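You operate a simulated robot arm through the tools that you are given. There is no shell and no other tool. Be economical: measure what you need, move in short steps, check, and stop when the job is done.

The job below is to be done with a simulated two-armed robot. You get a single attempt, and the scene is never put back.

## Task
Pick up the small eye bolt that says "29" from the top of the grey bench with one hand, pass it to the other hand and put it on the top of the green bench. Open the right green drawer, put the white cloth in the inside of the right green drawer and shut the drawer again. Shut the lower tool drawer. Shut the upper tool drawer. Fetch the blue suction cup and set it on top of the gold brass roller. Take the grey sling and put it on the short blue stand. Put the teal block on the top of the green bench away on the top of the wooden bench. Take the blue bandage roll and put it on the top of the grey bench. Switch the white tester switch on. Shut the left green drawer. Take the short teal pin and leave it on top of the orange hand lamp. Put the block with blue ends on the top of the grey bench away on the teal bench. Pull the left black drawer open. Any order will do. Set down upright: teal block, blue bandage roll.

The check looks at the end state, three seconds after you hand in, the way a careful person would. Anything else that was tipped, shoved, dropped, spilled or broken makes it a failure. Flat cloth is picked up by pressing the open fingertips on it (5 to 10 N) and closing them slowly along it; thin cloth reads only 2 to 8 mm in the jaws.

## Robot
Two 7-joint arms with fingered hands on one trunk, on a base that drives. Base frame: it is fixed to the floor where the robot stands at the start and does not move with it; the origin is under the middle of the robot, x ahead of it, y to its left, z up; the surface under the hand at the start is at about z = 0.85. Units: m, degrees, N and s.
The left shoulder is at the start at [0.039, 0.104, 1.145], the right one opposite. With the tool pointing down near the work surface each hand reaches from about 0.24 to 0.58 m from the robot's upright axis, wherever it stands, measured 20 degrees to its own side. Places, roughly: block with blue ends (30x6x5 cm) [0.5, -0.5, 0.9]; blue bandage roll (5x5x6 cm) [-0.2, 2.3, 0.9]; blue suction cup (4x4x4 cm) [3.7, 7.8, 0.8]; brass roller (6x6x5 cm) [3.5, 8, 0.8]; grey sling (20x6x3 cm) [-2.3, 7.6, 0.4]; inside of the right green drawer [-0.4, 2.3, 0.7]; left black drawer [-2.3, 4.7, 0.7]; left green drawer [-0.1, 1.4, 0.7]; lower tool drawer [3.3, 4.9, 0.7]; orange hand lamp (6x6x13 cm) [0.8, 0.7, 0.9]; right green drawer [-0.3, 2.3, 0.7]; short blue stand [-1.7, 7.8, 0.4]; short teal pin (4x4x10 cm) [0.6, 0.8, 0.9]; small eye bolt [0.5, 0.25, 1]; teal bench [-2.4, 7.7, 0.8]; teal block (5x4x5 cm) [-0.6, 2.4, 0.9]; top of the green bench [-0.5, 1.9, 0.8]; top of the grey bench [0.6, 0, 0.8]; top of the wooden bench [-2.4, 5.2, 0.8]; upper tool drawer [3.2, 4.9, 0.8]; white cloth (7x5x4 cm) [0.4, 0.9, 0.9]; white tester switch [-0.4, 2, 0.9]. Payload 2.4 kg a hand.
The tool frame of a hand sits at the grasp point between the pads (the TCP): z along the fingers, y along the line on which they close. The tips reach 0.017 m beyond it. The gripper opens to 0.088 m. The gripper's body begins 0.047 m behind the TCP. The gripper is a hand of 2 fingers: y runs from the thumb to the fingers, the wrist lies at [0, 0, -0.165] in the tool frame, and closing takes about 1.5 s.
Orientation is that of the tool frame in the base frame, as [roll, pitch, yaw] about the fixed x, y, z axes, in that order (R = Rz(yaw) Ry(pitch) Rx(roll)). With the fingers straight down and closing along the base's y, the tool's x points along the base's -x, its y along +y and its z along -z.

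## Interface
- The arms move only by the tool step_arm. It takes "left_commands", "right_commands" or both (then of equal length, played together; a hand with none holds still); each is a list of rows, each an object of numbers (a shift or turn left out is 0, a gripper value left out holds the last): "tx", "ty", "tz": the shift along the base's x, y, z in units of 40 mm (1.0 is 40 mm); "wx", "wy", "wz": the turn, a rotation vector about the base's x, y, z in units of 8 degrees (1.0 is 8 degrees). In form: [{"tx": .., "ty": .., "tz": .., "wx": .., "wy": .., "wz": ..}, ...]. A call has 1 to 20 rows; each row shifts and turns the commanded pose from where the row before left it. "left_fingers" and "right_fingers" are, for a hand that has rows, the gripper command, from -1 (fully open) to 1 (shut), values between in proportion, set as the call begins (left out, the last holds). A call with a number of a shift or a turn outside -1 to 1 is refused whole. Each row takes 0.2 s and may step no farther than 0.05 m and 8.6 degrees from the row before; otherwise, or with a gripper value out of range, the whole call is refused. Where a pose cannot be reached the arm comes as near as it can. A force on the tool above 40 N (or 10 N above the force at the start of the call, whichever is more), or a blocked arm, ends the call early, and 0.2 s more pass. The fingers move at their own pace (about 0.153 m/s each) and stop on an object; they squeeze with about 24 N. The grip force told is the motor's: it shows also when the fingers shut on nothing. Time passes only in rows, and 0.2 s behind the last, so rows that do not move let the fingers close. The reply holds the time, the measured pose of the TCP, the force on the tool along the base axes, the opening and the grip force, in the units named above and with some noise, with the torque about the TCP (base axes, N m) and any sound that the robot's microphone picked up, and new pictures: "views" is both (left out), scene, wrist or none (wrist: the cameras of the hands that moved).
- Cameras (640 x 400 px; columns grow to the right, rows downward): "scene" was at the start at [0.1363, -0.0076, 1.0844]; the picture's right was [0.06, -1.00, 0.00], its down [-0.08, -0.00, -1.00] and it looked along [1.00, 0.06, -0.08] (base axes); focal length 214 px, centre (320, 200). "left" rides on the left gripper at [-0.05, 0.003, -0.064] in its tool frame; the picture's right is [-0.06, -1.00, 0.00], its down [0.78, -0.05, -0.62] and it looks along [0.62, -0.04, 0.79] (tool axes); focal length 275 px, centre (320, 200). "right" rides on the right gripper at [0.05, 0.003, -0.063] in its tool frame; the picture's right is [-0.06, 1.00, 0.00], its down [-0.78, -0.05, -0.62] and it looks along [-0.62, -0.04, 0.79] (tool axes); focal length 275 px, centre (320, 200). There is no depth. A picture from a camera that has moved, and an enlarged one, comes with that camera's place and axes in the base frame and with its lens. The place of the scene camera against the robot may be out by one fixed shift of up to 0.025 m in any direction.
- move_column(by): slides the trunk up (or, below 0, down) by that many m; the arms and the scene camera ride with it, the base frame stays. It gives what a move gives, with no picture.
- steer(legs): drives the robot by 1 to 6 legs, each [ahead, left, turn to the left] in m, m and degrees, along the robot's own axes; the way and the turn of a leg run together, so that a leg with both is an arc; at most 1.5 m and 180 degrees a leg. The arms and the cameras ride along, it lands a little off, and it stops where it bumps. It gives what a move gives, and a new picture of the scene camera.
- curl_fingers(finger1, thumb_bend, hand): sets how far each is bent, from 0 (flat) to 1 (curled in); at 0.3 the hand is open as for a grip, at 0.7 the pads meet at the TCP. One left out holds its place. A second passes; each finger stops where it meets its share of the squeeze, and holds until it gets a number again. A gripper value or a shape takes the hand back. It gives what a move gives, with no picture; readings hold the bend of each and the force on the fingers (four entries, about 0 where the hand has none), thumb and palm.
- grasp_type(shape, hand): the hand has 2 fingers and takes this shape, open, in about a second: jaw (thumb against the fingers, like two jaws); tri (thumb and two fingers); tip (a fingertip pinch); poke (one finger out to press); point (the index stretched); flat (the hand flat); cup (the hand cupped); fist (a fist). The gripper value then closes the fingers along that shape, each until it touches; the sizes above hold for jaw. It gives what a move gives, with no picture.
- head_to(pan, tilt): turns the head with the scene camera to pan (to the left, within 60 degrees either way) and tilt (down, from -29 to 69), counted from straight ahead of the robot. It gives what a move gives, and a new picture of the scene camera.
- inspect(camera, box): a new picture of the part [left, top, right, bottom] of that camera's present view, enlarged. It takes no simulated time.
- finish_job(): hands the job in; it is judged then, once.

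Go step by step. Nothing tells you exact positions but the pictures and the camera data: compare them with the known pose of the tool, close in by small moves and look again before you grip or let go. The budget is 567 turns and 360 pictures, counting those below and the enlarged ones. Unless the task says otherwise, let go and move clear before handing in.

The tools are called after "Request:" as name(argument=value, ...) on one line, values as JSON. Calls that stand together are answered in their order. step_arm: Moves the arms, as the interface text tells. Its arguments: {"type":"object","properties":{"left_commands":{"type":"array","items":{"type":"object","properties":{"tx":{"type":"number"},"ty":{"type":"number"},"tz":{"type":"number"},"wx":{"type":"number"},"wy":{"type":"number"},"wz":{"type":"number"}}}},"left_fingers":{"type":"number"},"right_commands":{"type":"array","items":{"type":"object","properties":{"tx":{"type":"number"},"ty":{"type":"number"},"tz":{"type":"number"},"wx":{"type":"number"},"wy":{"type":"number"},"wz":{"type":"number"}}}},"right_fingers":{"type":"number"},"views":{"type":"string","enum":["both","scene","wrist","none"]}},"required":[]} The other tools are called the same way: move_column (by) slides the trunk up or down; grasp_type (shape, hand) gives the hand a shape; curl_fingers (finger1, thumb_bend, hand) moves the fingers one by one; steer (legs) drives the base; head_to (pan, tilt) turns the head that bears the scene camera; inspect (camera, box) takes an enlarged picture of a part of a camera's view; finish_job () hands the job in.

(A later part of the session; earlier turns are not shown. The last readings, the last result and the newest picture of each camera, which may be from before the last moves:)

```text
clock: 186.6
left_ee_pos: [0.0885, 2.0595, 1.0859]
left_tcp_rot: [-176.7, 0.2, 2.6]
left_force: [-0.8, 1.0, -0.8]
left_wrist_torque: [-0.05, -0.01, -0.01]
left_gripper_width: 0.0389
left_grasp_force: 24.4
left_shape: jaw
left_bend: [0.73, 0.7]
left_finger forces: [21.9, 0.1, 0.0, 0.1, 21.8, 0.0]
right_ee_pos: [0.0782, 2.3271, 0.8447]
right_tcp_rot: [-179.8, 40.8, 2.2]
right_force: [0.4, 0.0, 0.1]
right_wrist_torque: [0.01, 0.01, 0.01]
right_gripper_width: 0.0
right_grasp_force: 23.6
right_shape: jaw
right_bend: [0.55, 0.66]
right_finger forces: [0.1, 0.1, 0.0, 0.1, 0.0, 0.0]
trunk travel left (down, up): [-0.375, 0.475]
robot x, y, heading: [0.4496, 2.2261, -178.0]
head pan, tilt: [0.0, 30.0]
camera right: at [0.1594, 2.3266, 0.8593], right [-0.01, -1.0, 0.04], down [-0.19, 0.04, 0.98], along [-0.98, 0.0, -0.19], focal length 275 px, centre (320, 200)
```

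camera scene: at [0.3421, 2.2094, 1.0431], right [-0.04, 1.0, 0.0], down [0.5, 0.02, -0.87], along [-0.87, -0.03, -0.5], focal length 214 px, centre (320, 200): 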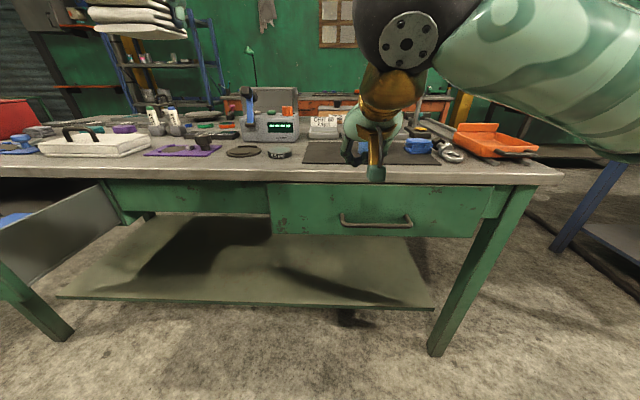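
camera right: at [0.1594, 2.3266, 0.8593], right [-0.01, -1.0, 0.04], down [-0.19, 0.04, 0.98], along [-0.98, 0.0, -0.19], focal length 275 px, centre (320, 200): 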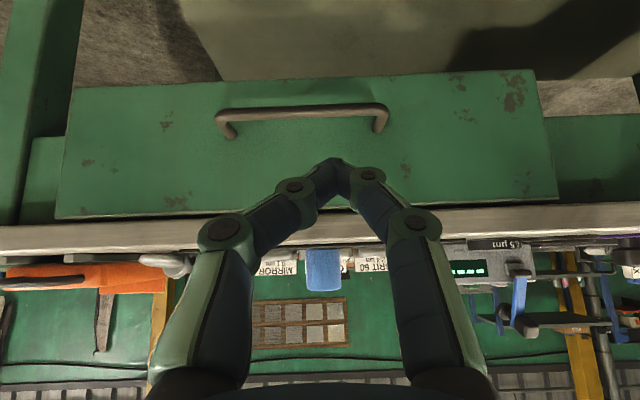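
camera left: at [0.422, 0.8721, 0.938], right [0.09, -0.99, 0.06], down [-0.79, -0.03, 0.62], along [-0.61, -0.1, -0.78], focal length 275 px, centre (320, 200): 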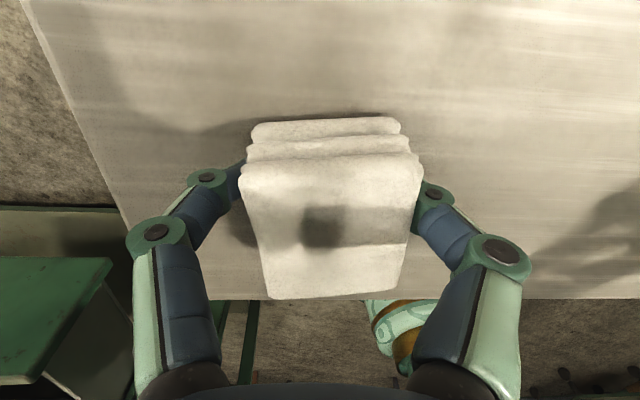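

Triangulated: the bar is at [−0.081, 2.340, 0.726] and the drawer front at x −0.124. I'll go to a standoff above the gap at 25° tilt.

Request:
step_arm(right_commands=[{"wy": -1}, {"wy": -1}, {"tx": -0.9, "ty": 0.1, "tz": -0.3}, {"tx": -0.9, "ty": 0.1, "tz": -0.3}, {"tx": -0.9, "ty": 0.1, "tz": -0.3}, {"tx": -0.9, "tz": -0.3}], views="wrist")

```text
clock: 188.0
left_ee_pos: [0.0885, 2.06, 1.0855]
left_tcp_rot: [-176.8, 0.2, 2.6]
left_force: [0.6, -0.6, -0.8]
left_wrist_torque: [0.0, 0.0, 0.01]
left_gripper_width: 0.0387
left_grasp_force: 23.9
left_shape: jaw
left_bend: [0.73, 0.7]
left_finger forces: [21.9, 0.0, 0.1, 0.0, 22.0, 0.0]
right_ee_pos: [-0.0657, 2.3362, 0.7978]
right_tcp_rot: [179.5, 24.9, 2.0]
right_force: [0.1, 1.4, 0.8]
right_wrist_torque: [0.0, 0.01, 0.0]
right_gripper_width: 0.0001
right_grasp_force: 24.2
right_shape: jaw
right_bend: [0.55, 0.66]
right_finger forces: [0.0, 0.0, 0.0, 0.1, 0.0, 0.0]
trunk travel left (down, up): [-0.375, 0.475]
robot x, y, heading: [0.451, 2.2261, -178.2]
head pan, tilt: [0.0, 30.0]
camera right: at [0.007, 2.3357, 0.8332], right [-0.02, -1.0, 0.03], down [-0.45, 0.04, 0.89], along [-0.89, 0.0, -0.45], focal length 275 px, centre (320, 200)
```

right: 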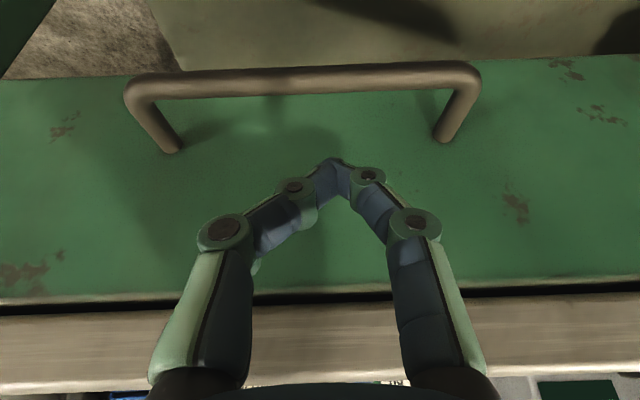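

The geometry agrees. I'll descend along the tool axis into the gap behind the bar.

Request:
step_arm(right_commands=[{"tx": -0.22, "tz": -0.45}, {"tx": -0.22, "tz": -0.45}, {"tx": -0.22, "tz": -0.45}, {"tx": -0.22, "tz": -0.45}], views="wrist")

```text
clock: 189.0
left_ee_pos: [0.0886, 2.059, 1.0854]
left_tcp_rot: [-176.8, 0.2, 2.6]
left_force: [1.3, -0.1, -0.2]
left_wrist_torque: [0.02, 0.01, 0.0]
left_gripper_width: 0.0386
left_grasp_force: 23.8
left_shape: jaw
left_bend: [0.73, 0.7]
left_finger forces: [21.9, 0.0, 0.1, 0.0, 21.9, 0.1]
right_ee_pos: [-0.1025, 2.3376, 0.7278]
right_tcp_rot: [179.6, 24.8, 1.9]
right_force: [-0.5, -0.1, 0.2]
right_wrist_torque: [-0.01, -0.02, 0.02]
right_gripper_width: 0.0002
right_grasp_force: 24.3
right_shape: jaw
right_bend: [0.55, 0.66]
right_finger forces: [0.0, 0.1, 0.0, 0.0, 0.0, 0.1]
trunk travel left (down, up): [-0.375, 0.475]
robot x, y, heading: [0.4456, 2.2306, -178.0]
head pan, tilt: [0.0, 30.0]
camera right: at [-0.0289, 2.3368, 0.7619], right [-0.02, -1.0, 0.03], down [-0.45, 0.04, 0.89], along [-0.89, 0.0, -0.45], focal length 275 px, centre (320, 200)
```

right: 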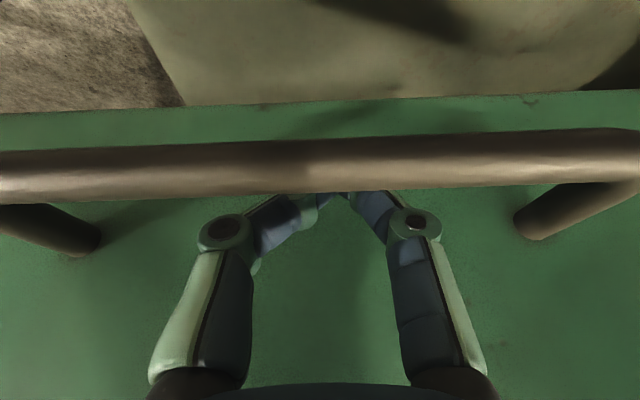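

The fingertips are behind the bar. I'll pull back with the arm.

Request:
step_arm(right_commands=[{"tx": 0.3}, {"tx": 0.4}, {"tx": 0.5}, {"tx": 0.5}, {"tx": 0.5}], views="scene")

```text
clock: 190.2
left_ee_pos: [0.0893, 2.0592, 1.086]
left_tcp_rot: [-176.8, 0.2, 2.6]
left_force: [-0.5, 0.6, -0.5]
left_wrist_torque: [0.02, 0.01, 0.02]
left_gripper_width: 0.039
left_grasp_force: 24.4
left_shape: jaw
left_bend: [0.73, 0.7]
left_finger forces: [21.9, 0.0, 0.0, 0.0, 21.9, 0.0]
right_ee_pos: [-0.0141, 2.3389, 0.7259]
right_tcp_rot: [179.6, 24.7, 1.8]
right_force: [0.4, -0.2, 0.8]
right_wrist_torque: [0.02, -0.02, 0.02]
right_gripper_width: 0.0
right_grasp_force: 24.0
right_shape: jaw
right_bend: [0.55, 0.66]
right_finger forces: [0.1, 0.1, 0.1, 0.0, 0.0, 0.0]
trunk travel left (down, up): [-0.375, 0.475]
robot x, y, heading: [0.4486, 2.2264, -178.1]
head pan, tilt: [0.0, 30.0]
camera scene: at [0.3422, 2.2096, 1.0431], right [-0.04, 1.0, 0.0], down [0.5, 0.02, -0.87], along [-0.87, -0.03, -0.5], focal length 214 px, centre (320, 200)
```

scene: 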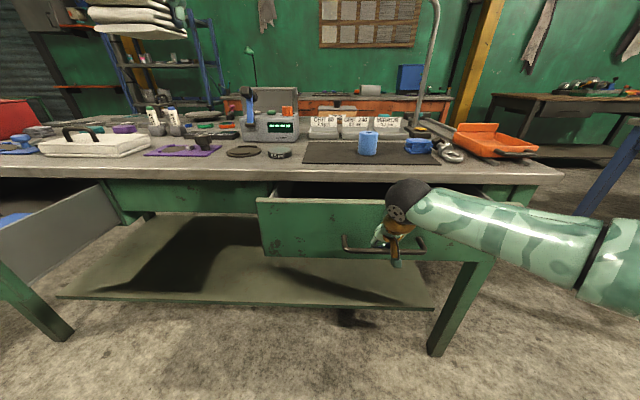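

The drawer slides out. I'll pull further by driving back 0.14 m.

Request:
steer(legs=[[-0.14, 0, 0]])

```text
clock: 191.5
left_ee_pos: [0.2309, 2.0658, 1.0851]
left_tcp_rot: [-176.7, 0.3, 2.5]
left_force: [0.5, -0.5, 0.5]
left_wrist_torque: [-0.02, 0.06, -0.01]
left_gripper_width: 0.0387
left_grasp_force: 24.9
left_shape: jaw
left_bend: [0.73, 0.7]
left_finger forces: [21.9, 0.1, 0.0, 0.0, 21.9, 0.0]
right_ee_pos: [0.1287, 2.3445, 0.7266]
right_tcp_rot: [179.6, 24.8, 1.7]
right_force: [0.0, 0.4, -0.3]
right_wrist_torque: [-0.04, 0.0, -0.01]
right_gripper_width: 0.0001
right_grasp_force: 23.7
right_shape: jaw
right_bend: [0.55, 0.66]
right_finger forces: [0.0, 0.0, 0.0, 0.0, 0.0, 0.1]
trunk travel left (down, up): [-0.375, 0.475]
robot x, y, heading: [0.5933, 2.227, -178.4]
head pan, tilt: [0.0, 30.0]
camera scene: at [0.4839, 2.2146, 1.0432], right [-0.03, 1.0, 0.0], down [0.5, 0.02, -0.87], along [-0.87, -0.03, -0.5], focal length 214 px, centre (320, 200)
```

scene: 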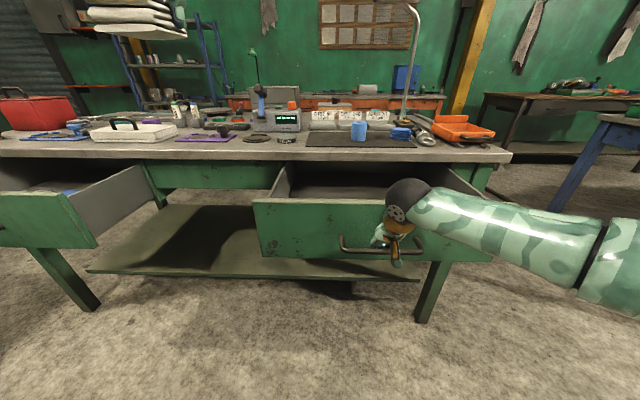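

The drawer is open about 0.22 m. I'll unhook the right hand upwards, then drive forward so the left hand can reach inside.

Request:
step_arm(right_commands=[{"tx": -0.15}, {"tx": 0.2, "tz": 0.8}, {"tx": 0.2, "tz": 0.9}, {"tz": 1}, {"tz": 1}, {"tz": 1, "tx": 0.2, "ty": 0.5}, {"tz": 1, "tx": 0.5, "ty": 0.5}, {"tx": 0.5, "ty": 0.5, "tz": 0.8}], views="none")

Request:
steer(legs=[[0.15, 0.0, 0]])

Request:
step_arm(left_commands=[{"tx": -0.4, "ty": 0.6}, {"tx": -0.4, "ty": 0.6}, {"tx": -0.4, "ty": 0.6}, {"tx": -0.4, "ty": 0.6}], views="both")

```text
clock: 193.3
left_ee_pos: [0.2303, 2.0646, 1.0853]
left_tcp_rot: [-176.7, 0.2, 2.4]
left_force: [-0.1, -0.4, -0.1]
left_wrist_torque: [-0.05, 0.04, 0.03]
left_gripper_width: 0.0387
left_grasp_force: 23.7
left_shape: jaw
left_bend: [0.73, 0.7]
left_finger forces: [21.9, 0.0, 0.0, 0.0, 21.8, 0.0]
right_ee_pos: [0.1892, 2.4047, 0.9883]
right_tcp_rot: [179.6, 24.7, 1.7]
right_force: [-0.8, 0.8, -0.2]
right_wrist_torque: [0.01, 0.02, 0.0]
right_gripper_width: 0.0
right_grasp_force: 24.1
right_shape: jaw
right_bend: [0.55, 0.66]
right_finger forces: [0.1, 0.0, 0.1, 0.1, 0.0, 0.0]
trunk travel left (down, up): [-0.375, 0.475]
robot x, y, heading: [0.5899, 2.233, -178.0]
head pan, tilt: [0.0, 30.0]
```

```text
clock: 194.7
left_ee_pos: [0.0775, 2.0587, 1.0853]
left_tcp_rot: [-176.7, 0.1, 2.6]
left_force: [1.2, 0.9, -0.8]
left_wrist_torque: [-0.02, -0.02, -0.02]
left_gripper_width: 0.0388
left_grasp_force: 23.8
left_shape: jaw
left_bend: [0.73, 0.7]
left_finger forces: [21.8, 0.0, 0.0, 0.1, 21.9, 0.0]
right_ee_pos: [0.0355, 2.4009, 0.9871]
right_tcp_rot: [179.6, 24.7, 1.8]
right_force: [-0.2, -0.1, -0.5]
right_wrist_torque: [0.01, 0.0, -0.01]
right_gripper_width: 0.0
right_grasp_force: 23.9
right_shape: jaw
right_bend: [0.55, 0.66]
right_finger forces: [0.0, 0.0, 0.0, 0.0, 0.0, 0.0]
trunk travel left (down, up): [-0.375, 0.475]
robot x, y, heading: [0.4406, 2.2259, -178.1]
head pan, tilt: [0.0, 30.0]
camera scene: at [0.3314, 2.2092, 1.0431], right [-0.04, 1.0, 0.0], down [0.5, 0.02, -0.87], along [-0.87, -0.03, -0.5], focal length 214 px, centre (320, 200)
```

scene: 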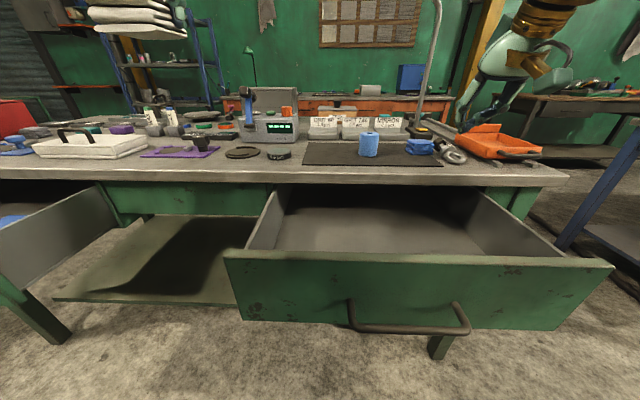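

```text
clock: 195.7
left_ee_pos: [0.0147, 2.1571, 1.0846]
left_tcp_rot: [-176.7, 0.1, 2.6]
left_force: [0.3, -0.6, -1.1]
left_wrist_torque: [0.01, 0.01, -0.02]
left_gripper_width: 0.0388
left_grasp_force: 24.5
left_shape: jaw
left_bend: [0.73, 0.7]
left_finger forces: [21.9, 0.0, 0.0, 0.0, 21.9, 0.0]
right_ee_pos: [0.0361, 2.399, 0.9868]
right_tcp_rot: [179.5, 24.7, 1.8]
right_force: [0.0, 0.2, 0.1]
right_wrist_torque: [0.01, -0.01, 0.01]
right_gripper_width: 0.0003
right_grasp_force: 24.2
right_shape: jaw
right_bend: [0.55, 0.66]
right_finger forces: [0.1, 0.0, 0.0, 0.0, 0.0, 0.0]
trunk travel left (down, up): [-0.375, 0.475]
robot x, y, heading: [0.4415, 2.2278, -177.8]
head pan, tilt: [0.0, 30.0]
camera scene: at [0.3316, 2.2093, 1.0431], right [-0.04, 1.0, 0.0], down [0.5, 0.02, -0.87], along [-0.87, -0.03, -0.5], focal length 214 px, centre (320, 200)
camera left: at [-0.0337, 2.1467, 1.15], right [-0.11, 0.99, 0.06], down [0.78, 0.05, 0.62], along [0.61, 0.11, -0.78], focal length 275 px, centre (320, 200)
```

scene: 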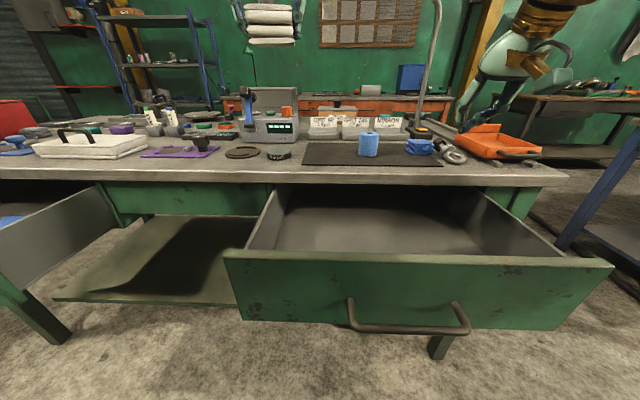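
left: 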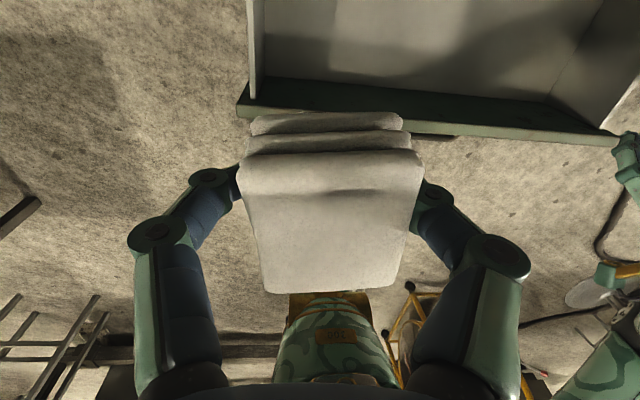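

The drawer is empty, with clear room at about x −0.1…0.06 and y > 2.1. I'll take the cloth to [−0.025, 2.23] and lower it inside.

Request:
step_arm(left_commands=[{"tx": -0.3, "ty": 0.6}, {"tx": -0.3, "ty": 0.6}, {"tx": -0.3, "ty": 0.6}, {"tz": -0.9}, {"tz": -0.9}, {"tz": -0.9}, {"tz": -0.9}, {"tz": -0.9}, {"tz": -0.9}, {"tz": -0.9}], views="both")

```text
clock: 197.9
left_ee_pos: [-0.0238, 2.2268, 0.8332]
left_tcp_rot: [-176.6, 0.2, 2.5]
left_force: [0.6, -0.6, 0.4]
left_wrist_torque: [0.0, -0.01, -0.03]
left_gripper_width: 0.0385
left_grasp_force: 23.6
left_shape: jaw
left_bend: [0.73, 0.7]
left_finger forces: [21.9, 0.1, 0.0, 0.0, 21.7, 0.0]
right_ee_pos: [0.0362, 2.3997, 0.9873]
right_tcp_rot: [179.5, 24.8, 1.8]
right_force: [0.3, 0.6, 0.6]
right_wrist_torque: [0.02, 0.0, -0.02]
right_gripper_width: 0.0
right_grasp_force: 23.9
right_shape: jaw
right_bend: [0.55, 0.66]
right_finger forces: [0.0, 0.0, 0.1, 0.1, 0.1, 0.0]
trunk travel left (down, up): [-0.375, 0.475]
robot x, y, heading: [0.438, 2.2266, -178.2]
head pan, tilt: [0.0, 30.0]
camera scene: at [0.3316, 2.2092, 1.0431], right [-0.04, 1.0, 0.0], down [0.5, 0.02, -0.87], along [-0.87, -0.03, -0.5], focal length 214 px, centre (320, 200)
camera left: at [-0.0714, 2.218, 0.8983], right [-0.11, 0.99, 0.06], down [0.78, 0.05, 0.62], along [0.61, 0.11, -0.78], focal length 275 px, centre (320, 200)
```

scene: 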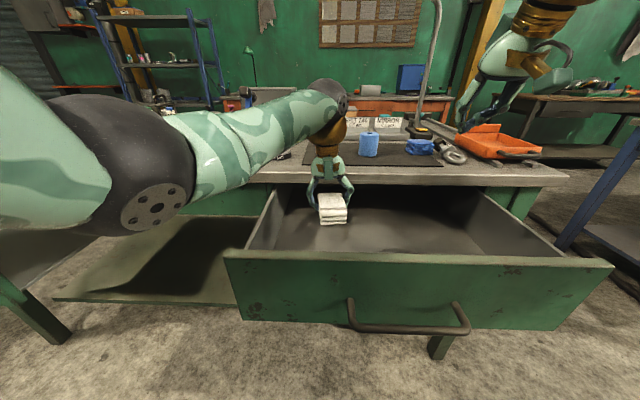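
left: 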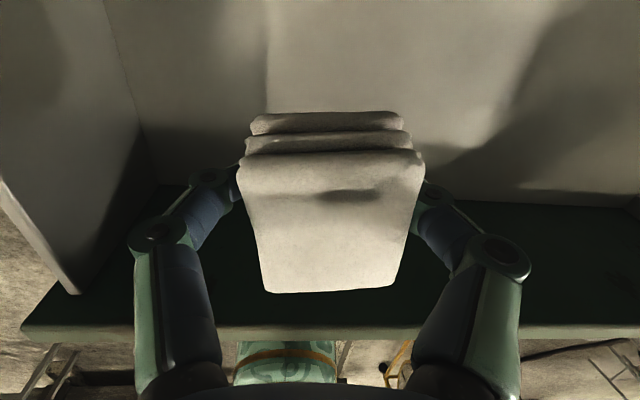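

I'll shift 24 mm away from the bench edge for camera clearance and keep lowering until contact.

Request:
step_arm(left_commands=[{"tx": 0.6}, {"tz": -0.6}, {"tz": -0.6}, {"tz": -0.4}, {"tz": -0.3}, {"tz": -0.2}], views="wrist")

```text
clock: 199.3
left_ee_pos: [0.0013, 2.2269, 0.7499]
left_tcp_rot: [-176.7, 0.0, 2.6]
left_force: [-0.1, 0.3, -0.3]
left_wrist_torque: [0.01, 0.02, 0.0]
left_gripper_width: 0.0386
left_grasp_force: 23.7
left_shape: jaw
left_bend: [0.73, 0.7]
left_finger forces: [21.8, 0.1, 0.1, 0.0, 21.8, 0.0]
right_ee_pos: [0.0351, 2.3996, 0.9872]
right_tcp_rot: [179.6, 24.9, 1.6]
right_force: [-0.2, -0.4, 0.4]
right_wrist_torque: [-0.01, -0.03, -0.02]
right_gripper_width: 0.0
right_grasp_force: 23.8
right_shape: jaw
right_bend: [0.55, 0.66]
right_finger forces: [0.0, 0.0, 0.0, 0.0, 0.0, 0.1]
trunk travel left (down, up): [-0.375, 0.475]
robot x, y, heading: [0.4386, 2.232, -178.2]
head pan, tilt: [0.0, 30.0]
camera left: at [-0.047, 2.2182, 0.8151], right [-0.11, 0.99, 0.06], down [0.78, 0.05, 0.62], along [0.61, 0.11, -0.78], focal length 275 px, centre (320, 200)
```

left: 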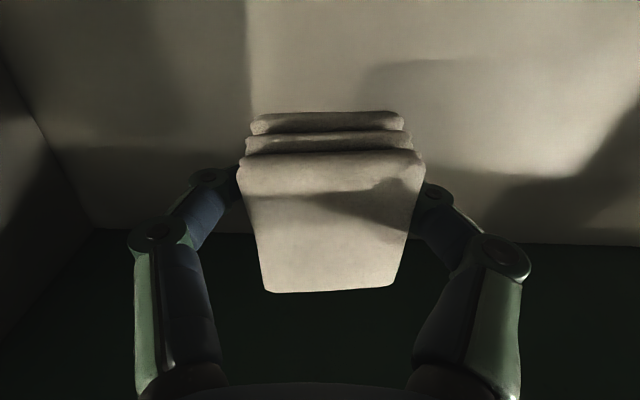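

Request:
step_arm(left_commands=[{"tz": -0.2}, {"tz": -0.15}, {"tz": -0.15}, {"tz": -0.1}], views="none")

```text
clock: 200.3
left_ee_pos: [0.0013, 2.2262, 0.7252]
left_tcp_rot: [-176.7, 0.2, 2.6]
left_force: [0.4, 0.0, -0.1]
left_wrist_torque: [0.02, 0.02, 0.0]
left_gripper_width: 0.0386
left_grasp_force: 23.9
left_shape: jaw
left_bend: [0.73, 0.7]
left_finger forces: [21.8, 0.0, 0.0, 0.0, 21.8, 0.1]
right_ee_pos: [0.0362, 2.3992, 0.9874]
right_tcp_rot: [179.7, 24.8, 1.6]
right_force: [0.1, 0.1, -1.2]
right_wrist_torque: [0.02, -0.03, 0.05]
right_gripper_width: 0.0
right_grasp_force: 23.9
right_shape: jaw
right_bend: [0.55, 0.66]
right_finger forces: [0.1, 0.1, 0.0, 0.0, 0.1, 0.0]
trunk travel left (down, up): [-0.375, 0.475]
robot x, y, heading: [0.4372, 2.227, -177.9]
head pan, tilt: [0.0, 30.0]
```

There's still no contact, so I'll keep lowering in small steps.

Request:
step_arm(left_commands=[{"tz": -0.15}, {"tz": -0.15}, {"tz": -0.1}, {"tz": -0.1}, {"tz": -0.1}], views="wrist")

```text
clock: 201.5
left_ee_pos: [0.0024, 2.2286, 0.7024]
left_tcp_rot: [-176.7, 0.3, 2.6]
left_force: [-0.2, -0.1, 10.2]
left_wrist_torque: [-0.08, 0.01, 0.03]
left_gripper_width: 0.0391
left_grasp_force: 24.4
left_shape: jaw
left_bend: [0.74, 0.7]
left_finger forces: [24.7, 0.1, 0.0, 0.1, 24.5, 0.0]
right_ee_pos: [0.0365, 2.3992, 0.9873]
right_tcp_rot: [179.6, 24.7, 1.9]
right_force: [-1.4, 0.3, 0.3]
right_wrist_torque: [-0.01, -0.04, -0.01]
right_gripper_width: 0.0
right_grasp_force: 24.0
right_shape: jaw
right_bend: [0.55, 0.66]
right_finger forces: [0.1, 0.0, 0.0, 0.0, 0.0, 0.0]
trunk travel left (down, up): [-0.375, 0.475]
robot x, y, heading: [0.4371, 2.2232, -178.0]
head pan, tilt: [0.0, 30.0]
camera left: at [-0.0463, 2.2186, 0.7682], right [-0.11, 0.99, 0.06], down [0.79, 0.05, 0.62], along [0.61, 0.11, -0.79], focal length 275 px, centre (320, 200)
```

left: 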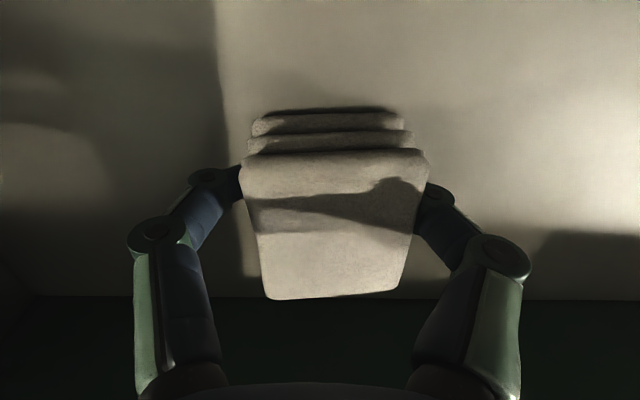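

The cloth is on the drawer floor. I'll open the left hand and lift it straight out.

Request:
step_arm(left_commands=[{}, {}, {}, {}, {}], left_fingers=-1, views="none")

Request:
step_arm(left_commands=[{"tz": 0.5}, {"tz": 0.9}, {"tz": 0.9}, {"tz": 0.9}, {"tz": 0.9}, {"tz": 0.9}, {"tz": 0.9}, {"tx": 0.5, "ty": -0.5}, {"tx": 0.5, "ty": -0.5}], views="both")

```text
clock: 202.7
left_ee_pos: [0.0021, 2.2294, 0.7041]
left_tcp_rot: [-176.7, 0.4, 2.6]
left_force: [-1.9, 6.2, 29.8]
left_wrist_torque: [-0.56, 0.01, -0.04]
left_gripper_width: 0.0534
left_grasp_force: 0.0
left_shape: jaw
left_bend: [0.63, 0.3]
left_finger forces: [29.5, 0.1, 0.1, 0.0, 0.0, 0.1]
right_ee_pos: [0.036, 2.3985, 0.9876]
right_tcp_rot: [179.5, 24.9, 1.7]
right_force: [0.7, -0.7, -0.2]
right_wrist_torque: [-0.02, 0.0, -0.03]
right_gripper_width: 0.0001
right_grasp_force: 23.7
right_shape: jaw
right_bend: [0.55, 0.66]
right_finger forces: [0.1, 0.1, 0.1, 0.1, 0.0, 0.0]
trunk travel left (down, up): [-0.375, 0.475]
robot x, y, heading: [0.4394, 2.2285, -177.9]
head pan, tilt: [0.0, 30.0]
```

```text
clock: 204.7
left_ee_pos: [-0.0113, 2.2004, 0.8933]
left_tcp_rot: [-176.7, 0.3, 2.7]
left_force: [-0.5, -0.6, 0.2]
left_wrist_torque: [-0.04, 0.0, -0.03]
left_gripper_width: 0.0879
left_grasp_force: 0.1
left_shape: jaw
left_bend: [0.3, 0.3]
left_finger forces: [0.1, 0.0, 0.1, 0.0, 0.1, 0.0]
left hand out of reach, approached as far as the arm can: row 6, 7, 8, 9
right_ee_pos: [0.0361, 2.3991, 0.9866]
right_tcp_rot: [179.5, 24.8, 1.8]
right_force: [0.4, -0.3, -0.2]
right_wrist_torque: [-0.01, 0.01, -0.03]
right_gripper_width: 0.0002
right_grasp_force: 24.3
right_shape: jaw
right_bend: [0.55, 0.66]
right_finger forces: [0.1, 0.0, 0.1, 0.1, 0.0, 0.1]
trunk travel left (down, up): [-0.375, 0.475]
robot x, y, heading: [0.4406, 2.2238, -177.6]
head pan, tilt: [0.0, 30.0]
camera scene: at [0.3323, 2.212, 1.0408], right [0.0, 1.0, 0.0], down [0.52, 0.0, -0.85], along [-0.85, 0.0, -0.52], focal length 214 px, centre (320, 200)
camera left: at [-0.0602, 2.1907, 0.9586], right [-0.11, 0.99, 0.06], down [0.79, 0.05, 0.62], along [0.61, 0.11, -0.79], focal length 275 px, centre (320, 200)
```

scene: 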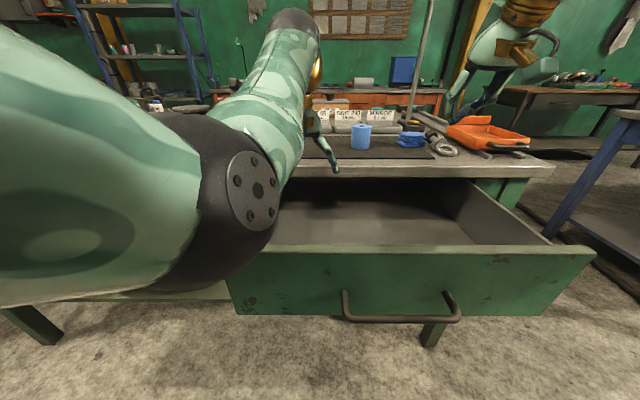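
left: 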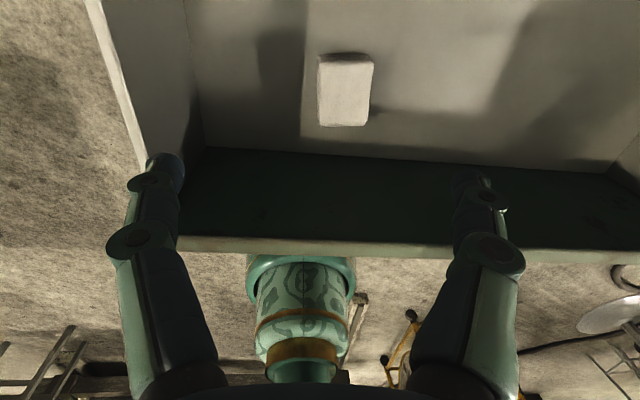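

The cloth is in the drawer. The left arm has met a joint limit, so I'll move it out gently another way: outwards, then up.

Request:
step_arm(left_commands=[{"tz": 0.5}, {"tz": 0.5, "ty": -0.5}, {"tz": 0.5, "ty": -0.5}, {"ty": -0.5}, {"tx": 0.5}, {"tx": 0.5}], views="none")

```text
clock: 206.1
left_ee_pos: [-0.0267, 2.1486, 0.9041]
left_tcp_rot: [-176.6, 0.2, 2.6]
left_force: [-0.4, 0.3, -0.2]
left_wrist_torque: [0.01, 0.0, -0.02]
left_gripper_width: 0.0879
left_grasp_force: 0.0
left_shape: jaw
left_bend: [0.3, 0.3]
left_finger forces: [0.0, 0.1, 0.0, 0.0, 0.0, 0.0]
left hand out of reach, approached as far as the arm can: row 1, 2, 3, 5, 6
right_ee_pos: [0.0348, 2.3995, 0.9865]
right_tcp_rot: [179.6, 24.8, 1.7]
right_force: [0.6, -0.1, -0.6]
right_wrist_torque: [0.0, 0.0, -0.01]
right_gripper_width: 0.0
right_grasp_force: 24.1
right_shape: jaw
right_bend: [0.55, 0.66]
right_finger forces: [0.0, 0.1, 0.0, 0.1, 0.0, 0.0]
trunk travel left (down, up): [-0.375, 0.475]
robot x, y, heading: [0.4393, 2.2254, -177.8]
head pan, tilt: [0.0, 30.0]
```

The arm seems to press against the head, so I'll turn the head away and try again.

Request:
head_to(pan=-40, tilt=30)

Request:
step_arm(left_commands=[{"tz": 0.5}, {"tz": 0.5}, {"tz": 0.5}, {"tx": 0.5}], views="none")

```text
clock: 207.2
left_ee_pos: [-0.027, 2.1492, 0.9036]
left_tcp_rot: [-176.7, 0.2, 2.7]
left_force: [0.7, -1.1, 0.8]
left_wrist_torque: [0.01, -0.03, -0.01]
left_gripper_width: 0.0882
left_grasp_force: 0.0
left_shape: jaw
left_bend: [0.3, 0.3]
left_finger forces: [0.0, 0.0, 0.0, 0.0, 0.0, 0.1]
right_ee_pos: [0.0362, 2.3992, 0.9859]
right_tcp_rot: [179.6, 24.8, 1.6]
right_force: [-0.1, -0.4, 0.5]
right_wrist_torque: [0.03, -0.02, 0.0]
right_gripper_width: 0.0
right_grasp_force: 23.7
right_shape: jaw
right_bend: [0.55, 0.66]
right_finger forces: [0.0, 0.0, 0.0, 0.0, 0.0, 0.0]
trunk travel left (down, up): [-0.375, 0.475]
robot x, y, heading: [0.4392, 2.226, -177.9]
head pan, tilt: [-40.0, 30.0]
camera scene: at [0.3507, 2.268, 1.0432], right [0.61, 0.79, 0.0], down [0.39, -0.31, -0.87], along [-0.68, 0.53, -0.5], focal length 214 px, centre (320, 200)
```

scene: 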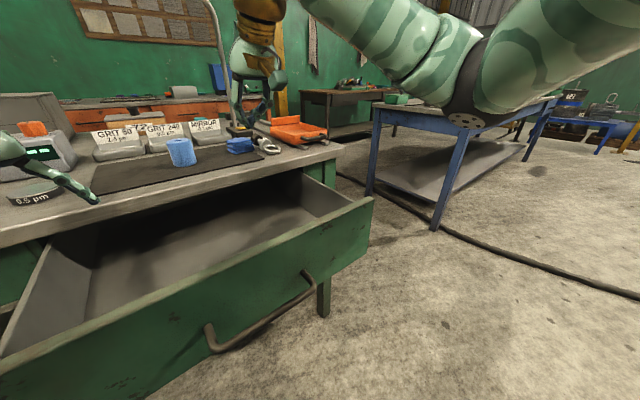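

```text
clock: 208.2
left_ee_pos: [-0.0514, 2.1482, 0.9366]
left_tcp_rot: [-176.7, 0.3, 2.6]
left_force: [0.3, -0.5, -0.5]
left_wrist_torque: [0.01, 0.0, 0.02]
left_gripper_width: 0.0881
left_grasp_force: 0.0
left_shape: jaw
left_bend: [0.3, 0.3]
left_finger forces: [0.0, 0.0, 0.0, 0.0, 0.0, 0.0]
left hand out of reach, approached as far as the arm can: row 1, 2, 3, 4
right_ee_pos: [0.0352, 2.3988, 0.9872]
right_tcp_rot: [179.7, 24.8, 1.7]
right_force: [0.6, -0.5, -1.3]
right_wrist_torque: [0.0, 0.0, 0.0]
right_gripper_width: 0.0
right_grasp_force: 23.5
right_shape: jaw
right_bend: [0.55, 0.66]
right_finger forces: [0.0, 0.0, 0.0, 0.1, 0.0, 0.0]
trunk travel left (down, up): [-0.375, 0.475]
robot x, y, heading: [0.4381, 2.2271, -178.1]
head pan, tilt: [-40.0, 30.0]
```

I'll try tilting the left tool forwards while raising, which changes the arm's posture.

Request:
step_arm(left_commands=[{"wy": 1, "tz": 0.5}, {"wy": 1, "tz": 0.5}, {"wy": 1, "tz": 0.5}, {"wy": 1, "tz": 0.5}, {"tx": 0.6}, {"tx": 0.6}, {"tx": 0.6}], views="none")

```text
clock: 209.8
left_ee_pos: [0.0089, 2.1481, 1.005]
left_tcp_rot: [-175.6, 32.8, 3.2]
left_force: [0.3, -0.7, -0.2]
left_wrist_torque: [-0.01, -0.02, -0.03]
left_gripper_width: 0.088
left_grasp_force: 0.1
left_shape: jaw
left_bend: [0.3, 0.3]
left_finger forces: [0.1, 0.0, 0.0, 0.1, 0.0, 0.1]
left hand out of reach, approached as far as the arm can: row 6, 7
right_ee_pos: [0.0362, 2.3997, 0.9868]
right_tcp_rot: [179.6, 24.8, 1.7]
right_force: [-1.2, -0.7, 1.0]
right_wrist_torque: [0.04, 0.01, -0.04]
right_gripper_width: 0.0
right_grasp_force: 24.0
right_shape: jaw
right_bend: [0.55, 0.66]
right_finger forces: [0.0, 0.1, 0.1, 0.1, 0.0, 0.0]
trunk travel left (down, up): [-0.375, 0.475]
robot x, y, heading: [0.441, 2.2283, -177.7]
head pan, tilt: [-40.0, 30.0]
```

It's moving again. I'll return to the home-like pose.

Request:
step_arm(left_commands=[{"tz": 0.6, "ty": -0.4}, {"tz": 0.6, "ty": -0.4}, {"tz": 0.6, "ty": -0.4}, {"wy": -1, "ty": -0.4}, {"wy": -1, "ty": -0.4}, {"wy": -1, "ty": -0.4}, {"wy": -1}, {"tz": 0.4}], views="none")

Request:
head_to(pan=0, tilt=30)

```text
clock: 211.6
left_ee_pos: [-0.0652, 2.0498, 1.0288]
left_tcp_rot: [-176.7, 0.1, 2.5]
left_force: [-0.2, -0.1, 0.3]
left_wrist_torque: [0.01, 0.01, -0.01]
left_gripper_width: 0.0882
left_grasp_force: 0.0
left_shape: jaw
left_bend: [0.3, 0.3]
left_finger forces: [0.1, 0.0, 0.0, 0.0, 0.1, 0.0]
left hand out of reach, approached as far as the arm can: row 1, 2, 3, 4, 5, 6
right_ee_pos: [0.0345, 2.399, 0.9865]
right_tcp_rot: [179.6, 24.8, 1.6]
right_force: [-0.2, -0.4, -0.3]
right_wrist_torque: [0.01, 0.04, -0.05]
right_gripper_width: 0.0
right_grasp_force: 24.1
right_shape: jaw
right_bend: [0.55, 0.66]
right_finger forces: [0.0, 0.1, 0.0, 0.0, 0.0, 0.1]
trunk travel left (down, up): [-0.375, 0.475]
robot x, y, heading: [0.4444, 2.2266, -178.1]
head pan, tilt: [-40.0, 30.0]
```

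```text
clock: 212.7
left_ee_pos: [-0.0652, 2.0496, 1.0272]
left_tcp_rot: [-176.6, 0.1, 2.6]
left_force: [0.0, -0.7, 0.3]
left_wrist_torque: [0.02, -0.03, -0.01]
left_gripper_width: 0.0881
left_grasp_force: 0.0
left_shape: jaw
left_bend: [0.3, 0.3]
left_finger forces: [0.1, 0.0, 0.0, 0.0, 0.0, 0.0]
right_ee_pos: [0.035, 2.3993, 0.9866]
right_tcp_rot: [179.6, 24.8, 1.6]
right_force: [0.0, 0.2, -0.7]
right_wrist_torque: [-0.02, -0.01, 0.03]
right_gripper_width: 0.0002
right_grasp_force: 23.7
right_shape: jaw
right_bend: [0.55, 0.66]
right_finger forces: [0.0, 0.1, 0.0, 0.1, 0.0, 0.0]
trunk travel left (down, up): [-0.375, 0.475]
robot x, y, heading: [0.4375, 2.2278, -178.2]
head pan, tilt: [0.0, 30.0]
camera scene: at [0.3316, 2.2093, 1.0432], right [-0.03, 1.0, 0.0], down [0.5, 0.02, -0.87], along [-0.87, -0.03, -0.5], focal length 214 px, centre (320, 200)
```

scene: 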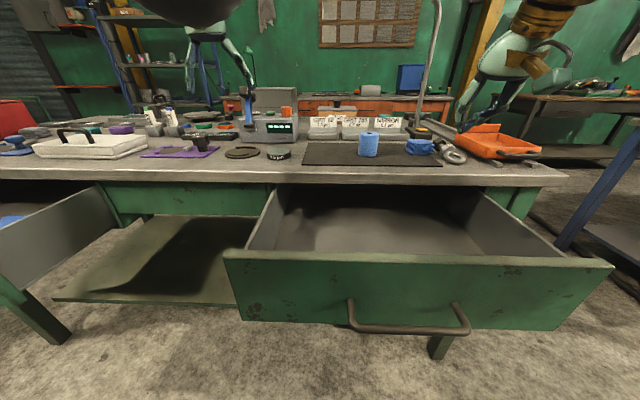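

I'll test whether the left hand can retract now.

Request:
step_arm(left_commands=[{"tx": 0.6}, {"tx": 0.6}, {"tx": 0.6}, {"tz": 0.5}, {"tz": 0.5}], views="none")

```text
clock: 213.9
left_ee_pos: [-0.0559, 2.0245, 1.0601]
left_tcp_rot: [-176.7, 0.2, 2.6]
left_force: [-0.1, 0.0, -0.5]
left_wrist_torque: [-0.03, -0.01, -0.01]
left_gripper_width: 0.0878
left_grasp_force: 0.1
left_shape: jaw
left_bend: [0.3, 0.3]
left_finger forces: [0.0, 0.0, 0.0, 0.0, 0.0, 0.1]
left hand out of reach, approached as far as the arm can: row 1, 2, 3, 5
right_ee_pos: [0.0357, 2.3991, 0.9875]
right_tcp_rot: [179.5, 24.9, 1.7]
right_force: [-0.3, -0.2, -0.3]
right_wrist_torque: [-0.01, 0.01, 0.0]
right_gripper_width: 0.0
right_grasp_force: 23.8
right_shape: jaw
right_bend: [0.55, 0.66]
right_finger forces: [0.0, 0.1, 0.1, 0.0, 0.0, 0.1]
trunk travel left (down, up): [-0.375, 0.475]
robot x, y, heading: [0.4415, 2.2285, -178.0]
head pan, tilt: [0.0, 30.0]
```

I'll retract with the tool tilted forwards, move it left and low to swing the elbow out, and then straighten the tool.

Request:
step_arm(left_commands=[{"wy": 1}, {"wy": 1}, {"wy": 1}, {"wy": 1}, {"wy": 1}, {"tx": 0.7}, {"tx": 0.7}, {"tx": 0.7}, {"tx": 0.7, "ty": -0.5}, {"ty": -0.7}, {"ty": -0.7}, {"ty": -0.7}, {"ty": -0.7}], views="none")

```text
clock: 216.7
left_ee_pos: [-0.0023, 1.8871, 1.0467]
left_tcp_rot: [-174.6, 40.1, 3.4]
left_force: [0.8, 0.5, 0.6]
left_wrist_torque: [0.01, 0.03, 0.01]
left_gripper_width: 0.0881
left_grasp_force: 0.1
left_shape: jaw
left_bend: [0.3, 0.3]
left_finger forces: [0.0, 0.0, 0.1, 0.1, 0.0, 0.1]
left hand out of reach, approached as far as the arm can: row 1, 7, 8, 9
right_ee_pos: [0.0361, 2.3985, 0.9865]
right_tcp_rot: [179.6, 24.8, 1.7]
right_force: [0.0, 0.6, 0.5]
right_wrist_torque: [0.02, -0.03, 0.0]
right_gripper_width: 0.0001
right_grasp_force: 23.7
right_shape: jaw
right_bend: [0.55, 0.66]
right_finger forces: [0.1, 0.0, 0.1, 0.0, 0.0, 0.0]
trunk travel left (down, up): [-0.375, 0.475]
robot x, y, heading: [0.4385, 2.2248, -177.8]
head pan, tilt: [0.0, 30.0]
```

Request:
step_arm(left_commands=[{"tx": 0.7}, {"tx": 0.7}, {"tx": 0.7}, {"wy": -1}, {"wy": -1}, {"wy": -1}, {"wy": -1}, {"wy": -1}], views="scene")

```text
clock: 218.5
left_ee_pos: [0.0814, 1.8869, 1.0477]
left_tcp_rot: [-176.8, 0.0, 2.6]
left_force: [-0.1, 0.4, -0.5]
left_wrist_torque: [-0.02, 0.0, -0.02]
left_gripper_width: 0.0881
left_grasp_force: 0.2
left_shape: jaw
left_bend: [0.3, 0.3]
left_finger forces: [0.0, 0.1, 0.0, 0.0, 0.0, 0.0]
right_ee_pos: [0.036, 2.3989, 0.9876]
right_tcp_rot: [179.6, 24.8, 1.7]
right_force: [-0.4, 0.7, 0.2]
right_wrist_torque: [0.01, 0.03, 0.0]
right_gripper_width: 0.0
right_grasp_force: 24.1
right_shape: jaw
right_bend: [0.55, 0.66]
right_finger forces: [0.0, 0.1, 0.1, 0.0, 0.0, 0.0]
trunk travel left (down, up): [-0.375, 0.475]
robot x, y, heading: [0.4382, 2.2275, -178.0]
head pan, tilt: [0.0, 30.0]
camera scene: at [0.3316, 2.2092, 1.0431], right [-0.04, 1.0, 0.0], down [0.5, 0.02, -0.87], along [-0.87, -0.03, -0.5], focal length 214 px, centre (320, 200)
```

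scene: 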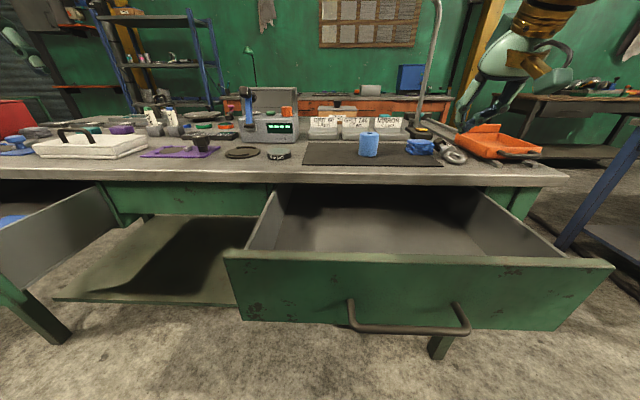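

The left arm is free again and the cloth is in the drawer. I'll close the right drawer by placing the closed right fingers against its front and driving forwards.

Request:
steer(legs=[[-0.16, 0, 0]])

Request:
step_arm(right_commands=[{"ty": 0.7, "tz": -0.3}, {"ty": 0.7, "tz": -0.3}, {"ty": 0.3, "tz": -0.9}, {"tz": -0.9}, {"tz": -0.9}, {"tz": -0.9}, {"tz": -0.9, "wy": 1}, {"wy": 1}], views="both")

```text
clock: 219.9
left_ee_pos: [0.2426, 1.8931, 1.048]
left_tcp_rot: [-176.7, 0.2, 2.5]
left_force: [-0.4, -0.2, -0.7]
left_wrist_torque: [0.01, -0.03, 0.01]
left_gripper_width: 0.0879
left_grasp_force: 0.0
left_shape: jaw
left_bend: [0.3, 0.3]
left_finger forces: [0.0, 0.0, 0.0, 0.0, 0.0, 0.0]
right_ee_pos: [0.1976, 2.4049, 0.9872]
right_tcp_rot: [179.6, 24.8, 1.8]
right_force: [0.1, 1.0, 0.5]
right_wrist_torque: [-0.03, -0.04, 0.0]
right_gripper_width: 0.0
right_grasp_force: 23.8
right_shape: jaw
right_bend: [0.55, 0.66]
right_finger forces: [0.0, 0.0, 0.0, 0.1, 0.1, 0.0]
trunk travel left (down, up): [-0.375, 0.475]
robot x, y, heading: [0.6038, 2.2317, -177.9]
head pan, tilt: [0.0, 30.0]
camera scene: at [0.4926, 2.2148, 1.0432], right [-0.03, 1.0, 0.0], down [0.5, 0.02, -0.87], along [-0.87, -0.03, -0.5], focal length 214 px, centre (320, 200)
```

scene: 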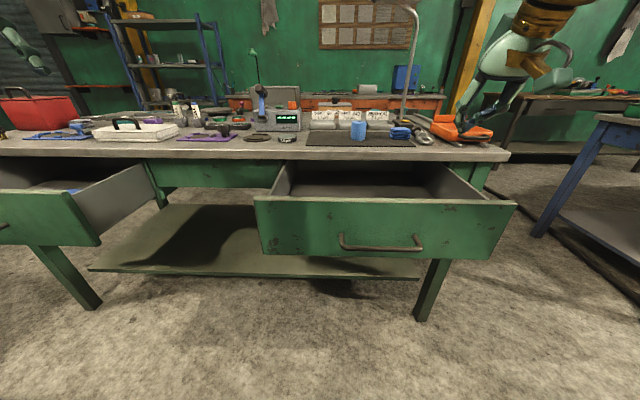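

```text
clock: 221.7
left_ee_pos: [0.2421, 1.8944, 1.0475]
left_tcp_rot: [-176.7, 0.3, 2.5]
left_force: [-0.3, 0.2, -0.5]
left_wrist_torque: [-0.03, 0.01, 0.02]
left_gripper_width: 0.0879
left_grasp_force: 0.0
left_shape: jaw
left_bend: [0.3, 0.3]
left_finger forces: [0.1, 0.0, 0.0, 0.0, 0.0, 0.0]
right_ee_pos: [0.195, 2.473, 0.7813]
right_tcp_rot: [-179.8, 40.7, 2.1]
right_force: [0.8, -0.4, -0.4]
right_wrist_torque: [0.0, -0.02, 0.0]
right_gripper_width: 0.0
right_grasp_force: 24.4
right_shape: jaw
right_bend: [0.55, 0.66]
right_finger forces: [0.0, 0.1, 0.0, 0.0, 0.0, 0.1]
trunk travel left (down, up): [-0.375, 0.475]
robot x, y, heading: [0.597, 2.2318, -178.0]
head pan, tilt: [0.0, 30.0]
camera scene: at [0.4924, 2.2148, 1.0432], right [-0.03, 1.0, 0.0], down [0.5, 0.02, -0.87], along [-0.87, -0.03, -0.5], focal length 214 px, centre (320, 200)
camera right: at [0.2762, 2.4725, 0.7951], right [-0.01, -1.0, 0.04], down [-0.19, 0.04, 0.98], along [-0.98, 0.01, -0.19], focal length 275 px, centre (320, 200)
```

scene: 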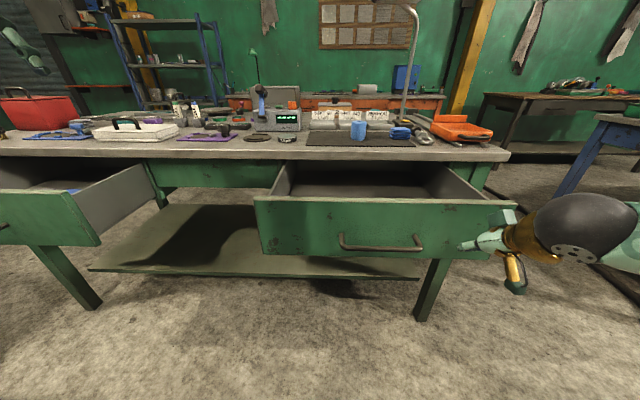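
right: 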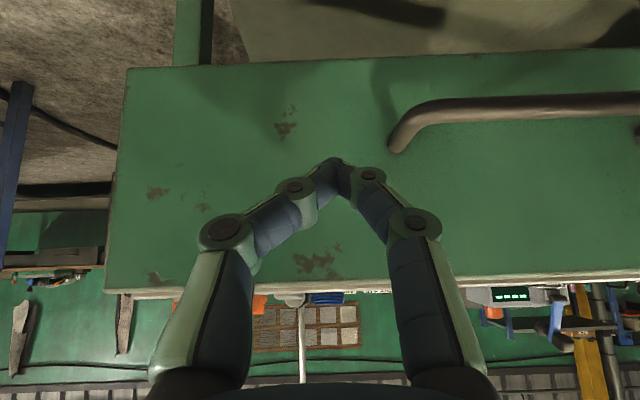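

The fingertips are in front of the panel, beside the handle. I'll drive forward to push it shut.

Request:
steer(legs=[[0.28, 0, 0]])

```text
clock: 223.7
left_ee_pos: [-0.0424, 1.8838, 1.047]
left_tcp_rot: [-176.6, 0.3, 2.5]
left_force: [-0.3, -0.2, -1.0]
left_wrist_torque: [-0.01, 0.02, -0.01]
left_gripper_width: 0.0881
left_grasp_force: 0.1
left_shape: jaw
left_bend: [0.3, 0.3]
left_finger forces: [0.1, 0.0, 0.1, 0.1, 0.0, 0.0]
right_ee_pos: [-0.0899, 2.4634, 0.7809]
right_tcp_rot: [-179.8, 40.8, 2.1]
right_force: [-0.2, 0.2, -0.5]
right_wrist_torque: [0.0, -0.02, 0.0]
right_gripper_width: 0.0
right_grasp_force: 24.4
right_shape: jaw
right_bend: [0.57, 0.67]
right_finger forces: [0.0, 0.0, 0.1, 0.0, 0.0, 0.0]
trunk travel left (down, up): [-0.375, 0.475]
robot x, y, heading: [0.3159, 2.2219, -178.1]
head pan, tilt: [0.0, 30.0]
camera scene: at [0.2068, 2.205, 1.0431], right [-0.03, 1.0, 0.0], down [0.5, 0.02, -0.87], along [-0.87, -0.03, -0.5], focal length 214 px, centre (320, 200)
```

scene: 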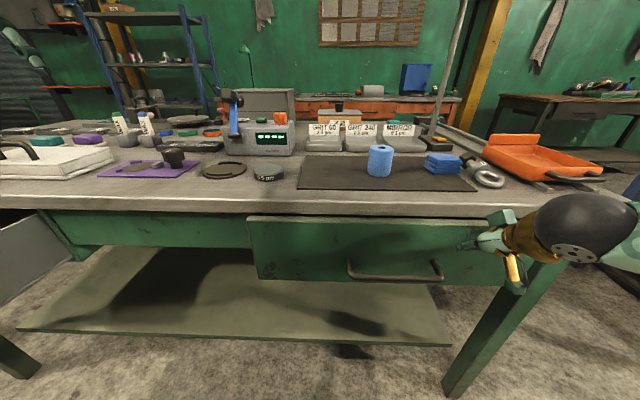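

It's nearly closed. I'll finish the push with the arm until I feel the stop.

Request:
step_arm(right_commands=[{"tx": -0.25}, {"tx": -0.2}, {"tx": -0.2}, {"tx": -0.2}, {"tx": -0.2}, {"tx": -0.2}], views="scene")

```text
clock: 224.6
left_ee_pos: [-0.0409, 1.8843, 1.0476]
left_tcp_rot: [-176.7, 0.3, 2.5]
left_force: [-0.5, -0.1, -0.3]
left_wrist_torque: [0.0, -0.04, -0.04]
left_gripper_width: 0.0881
left_grasp_force: 0.0
left_shape: jaw
left_bend: [0.3, 0.3]
left_finger forces: [0.1, 0.0, 0.0, 0.0, 0.0, 0.0]
right_ee_pos: [-0.1091, 2.4625, 0.7769]
right_tcp_rot: [-179.9, 39.8, 1.9]
right_force: [16.4, -0.8, -0.8]
right_wrist_torque: [0.0, -0.21, 0.07]
right_gripper_width: 0.0
right_grasp_force: 24.7
right_shape: jaw
right_bend: [0.62, 0.72]
right_finger forces: [0.0, 0.0, 0.0, 0.1, 0.1, 0.0]
trunk travel left (down, up): [-0.375, 0.475]
robot x, y, heading: [0.3158, 2.2171, -178.1]
head pan, tilt: [0.0, 30.0]
stopped in row 4 (right hand): the force on the tool passed its limit at 46 N (the readings are from after the stop); the commanded pose is now the measured one
camera scene: at [0.2094, 2.205, 1.0434], right [-0.03, 1.0, 0.0], down [0.5, 0.02, -0.87], along [-0.87, -0.03, -0.5], focal length 214 px, centre (320, 200)
```

scene: 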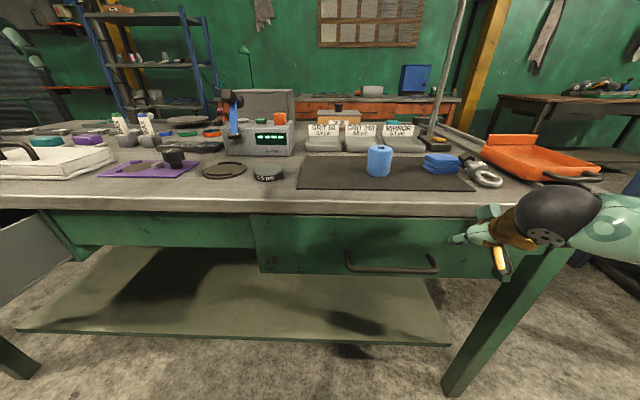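

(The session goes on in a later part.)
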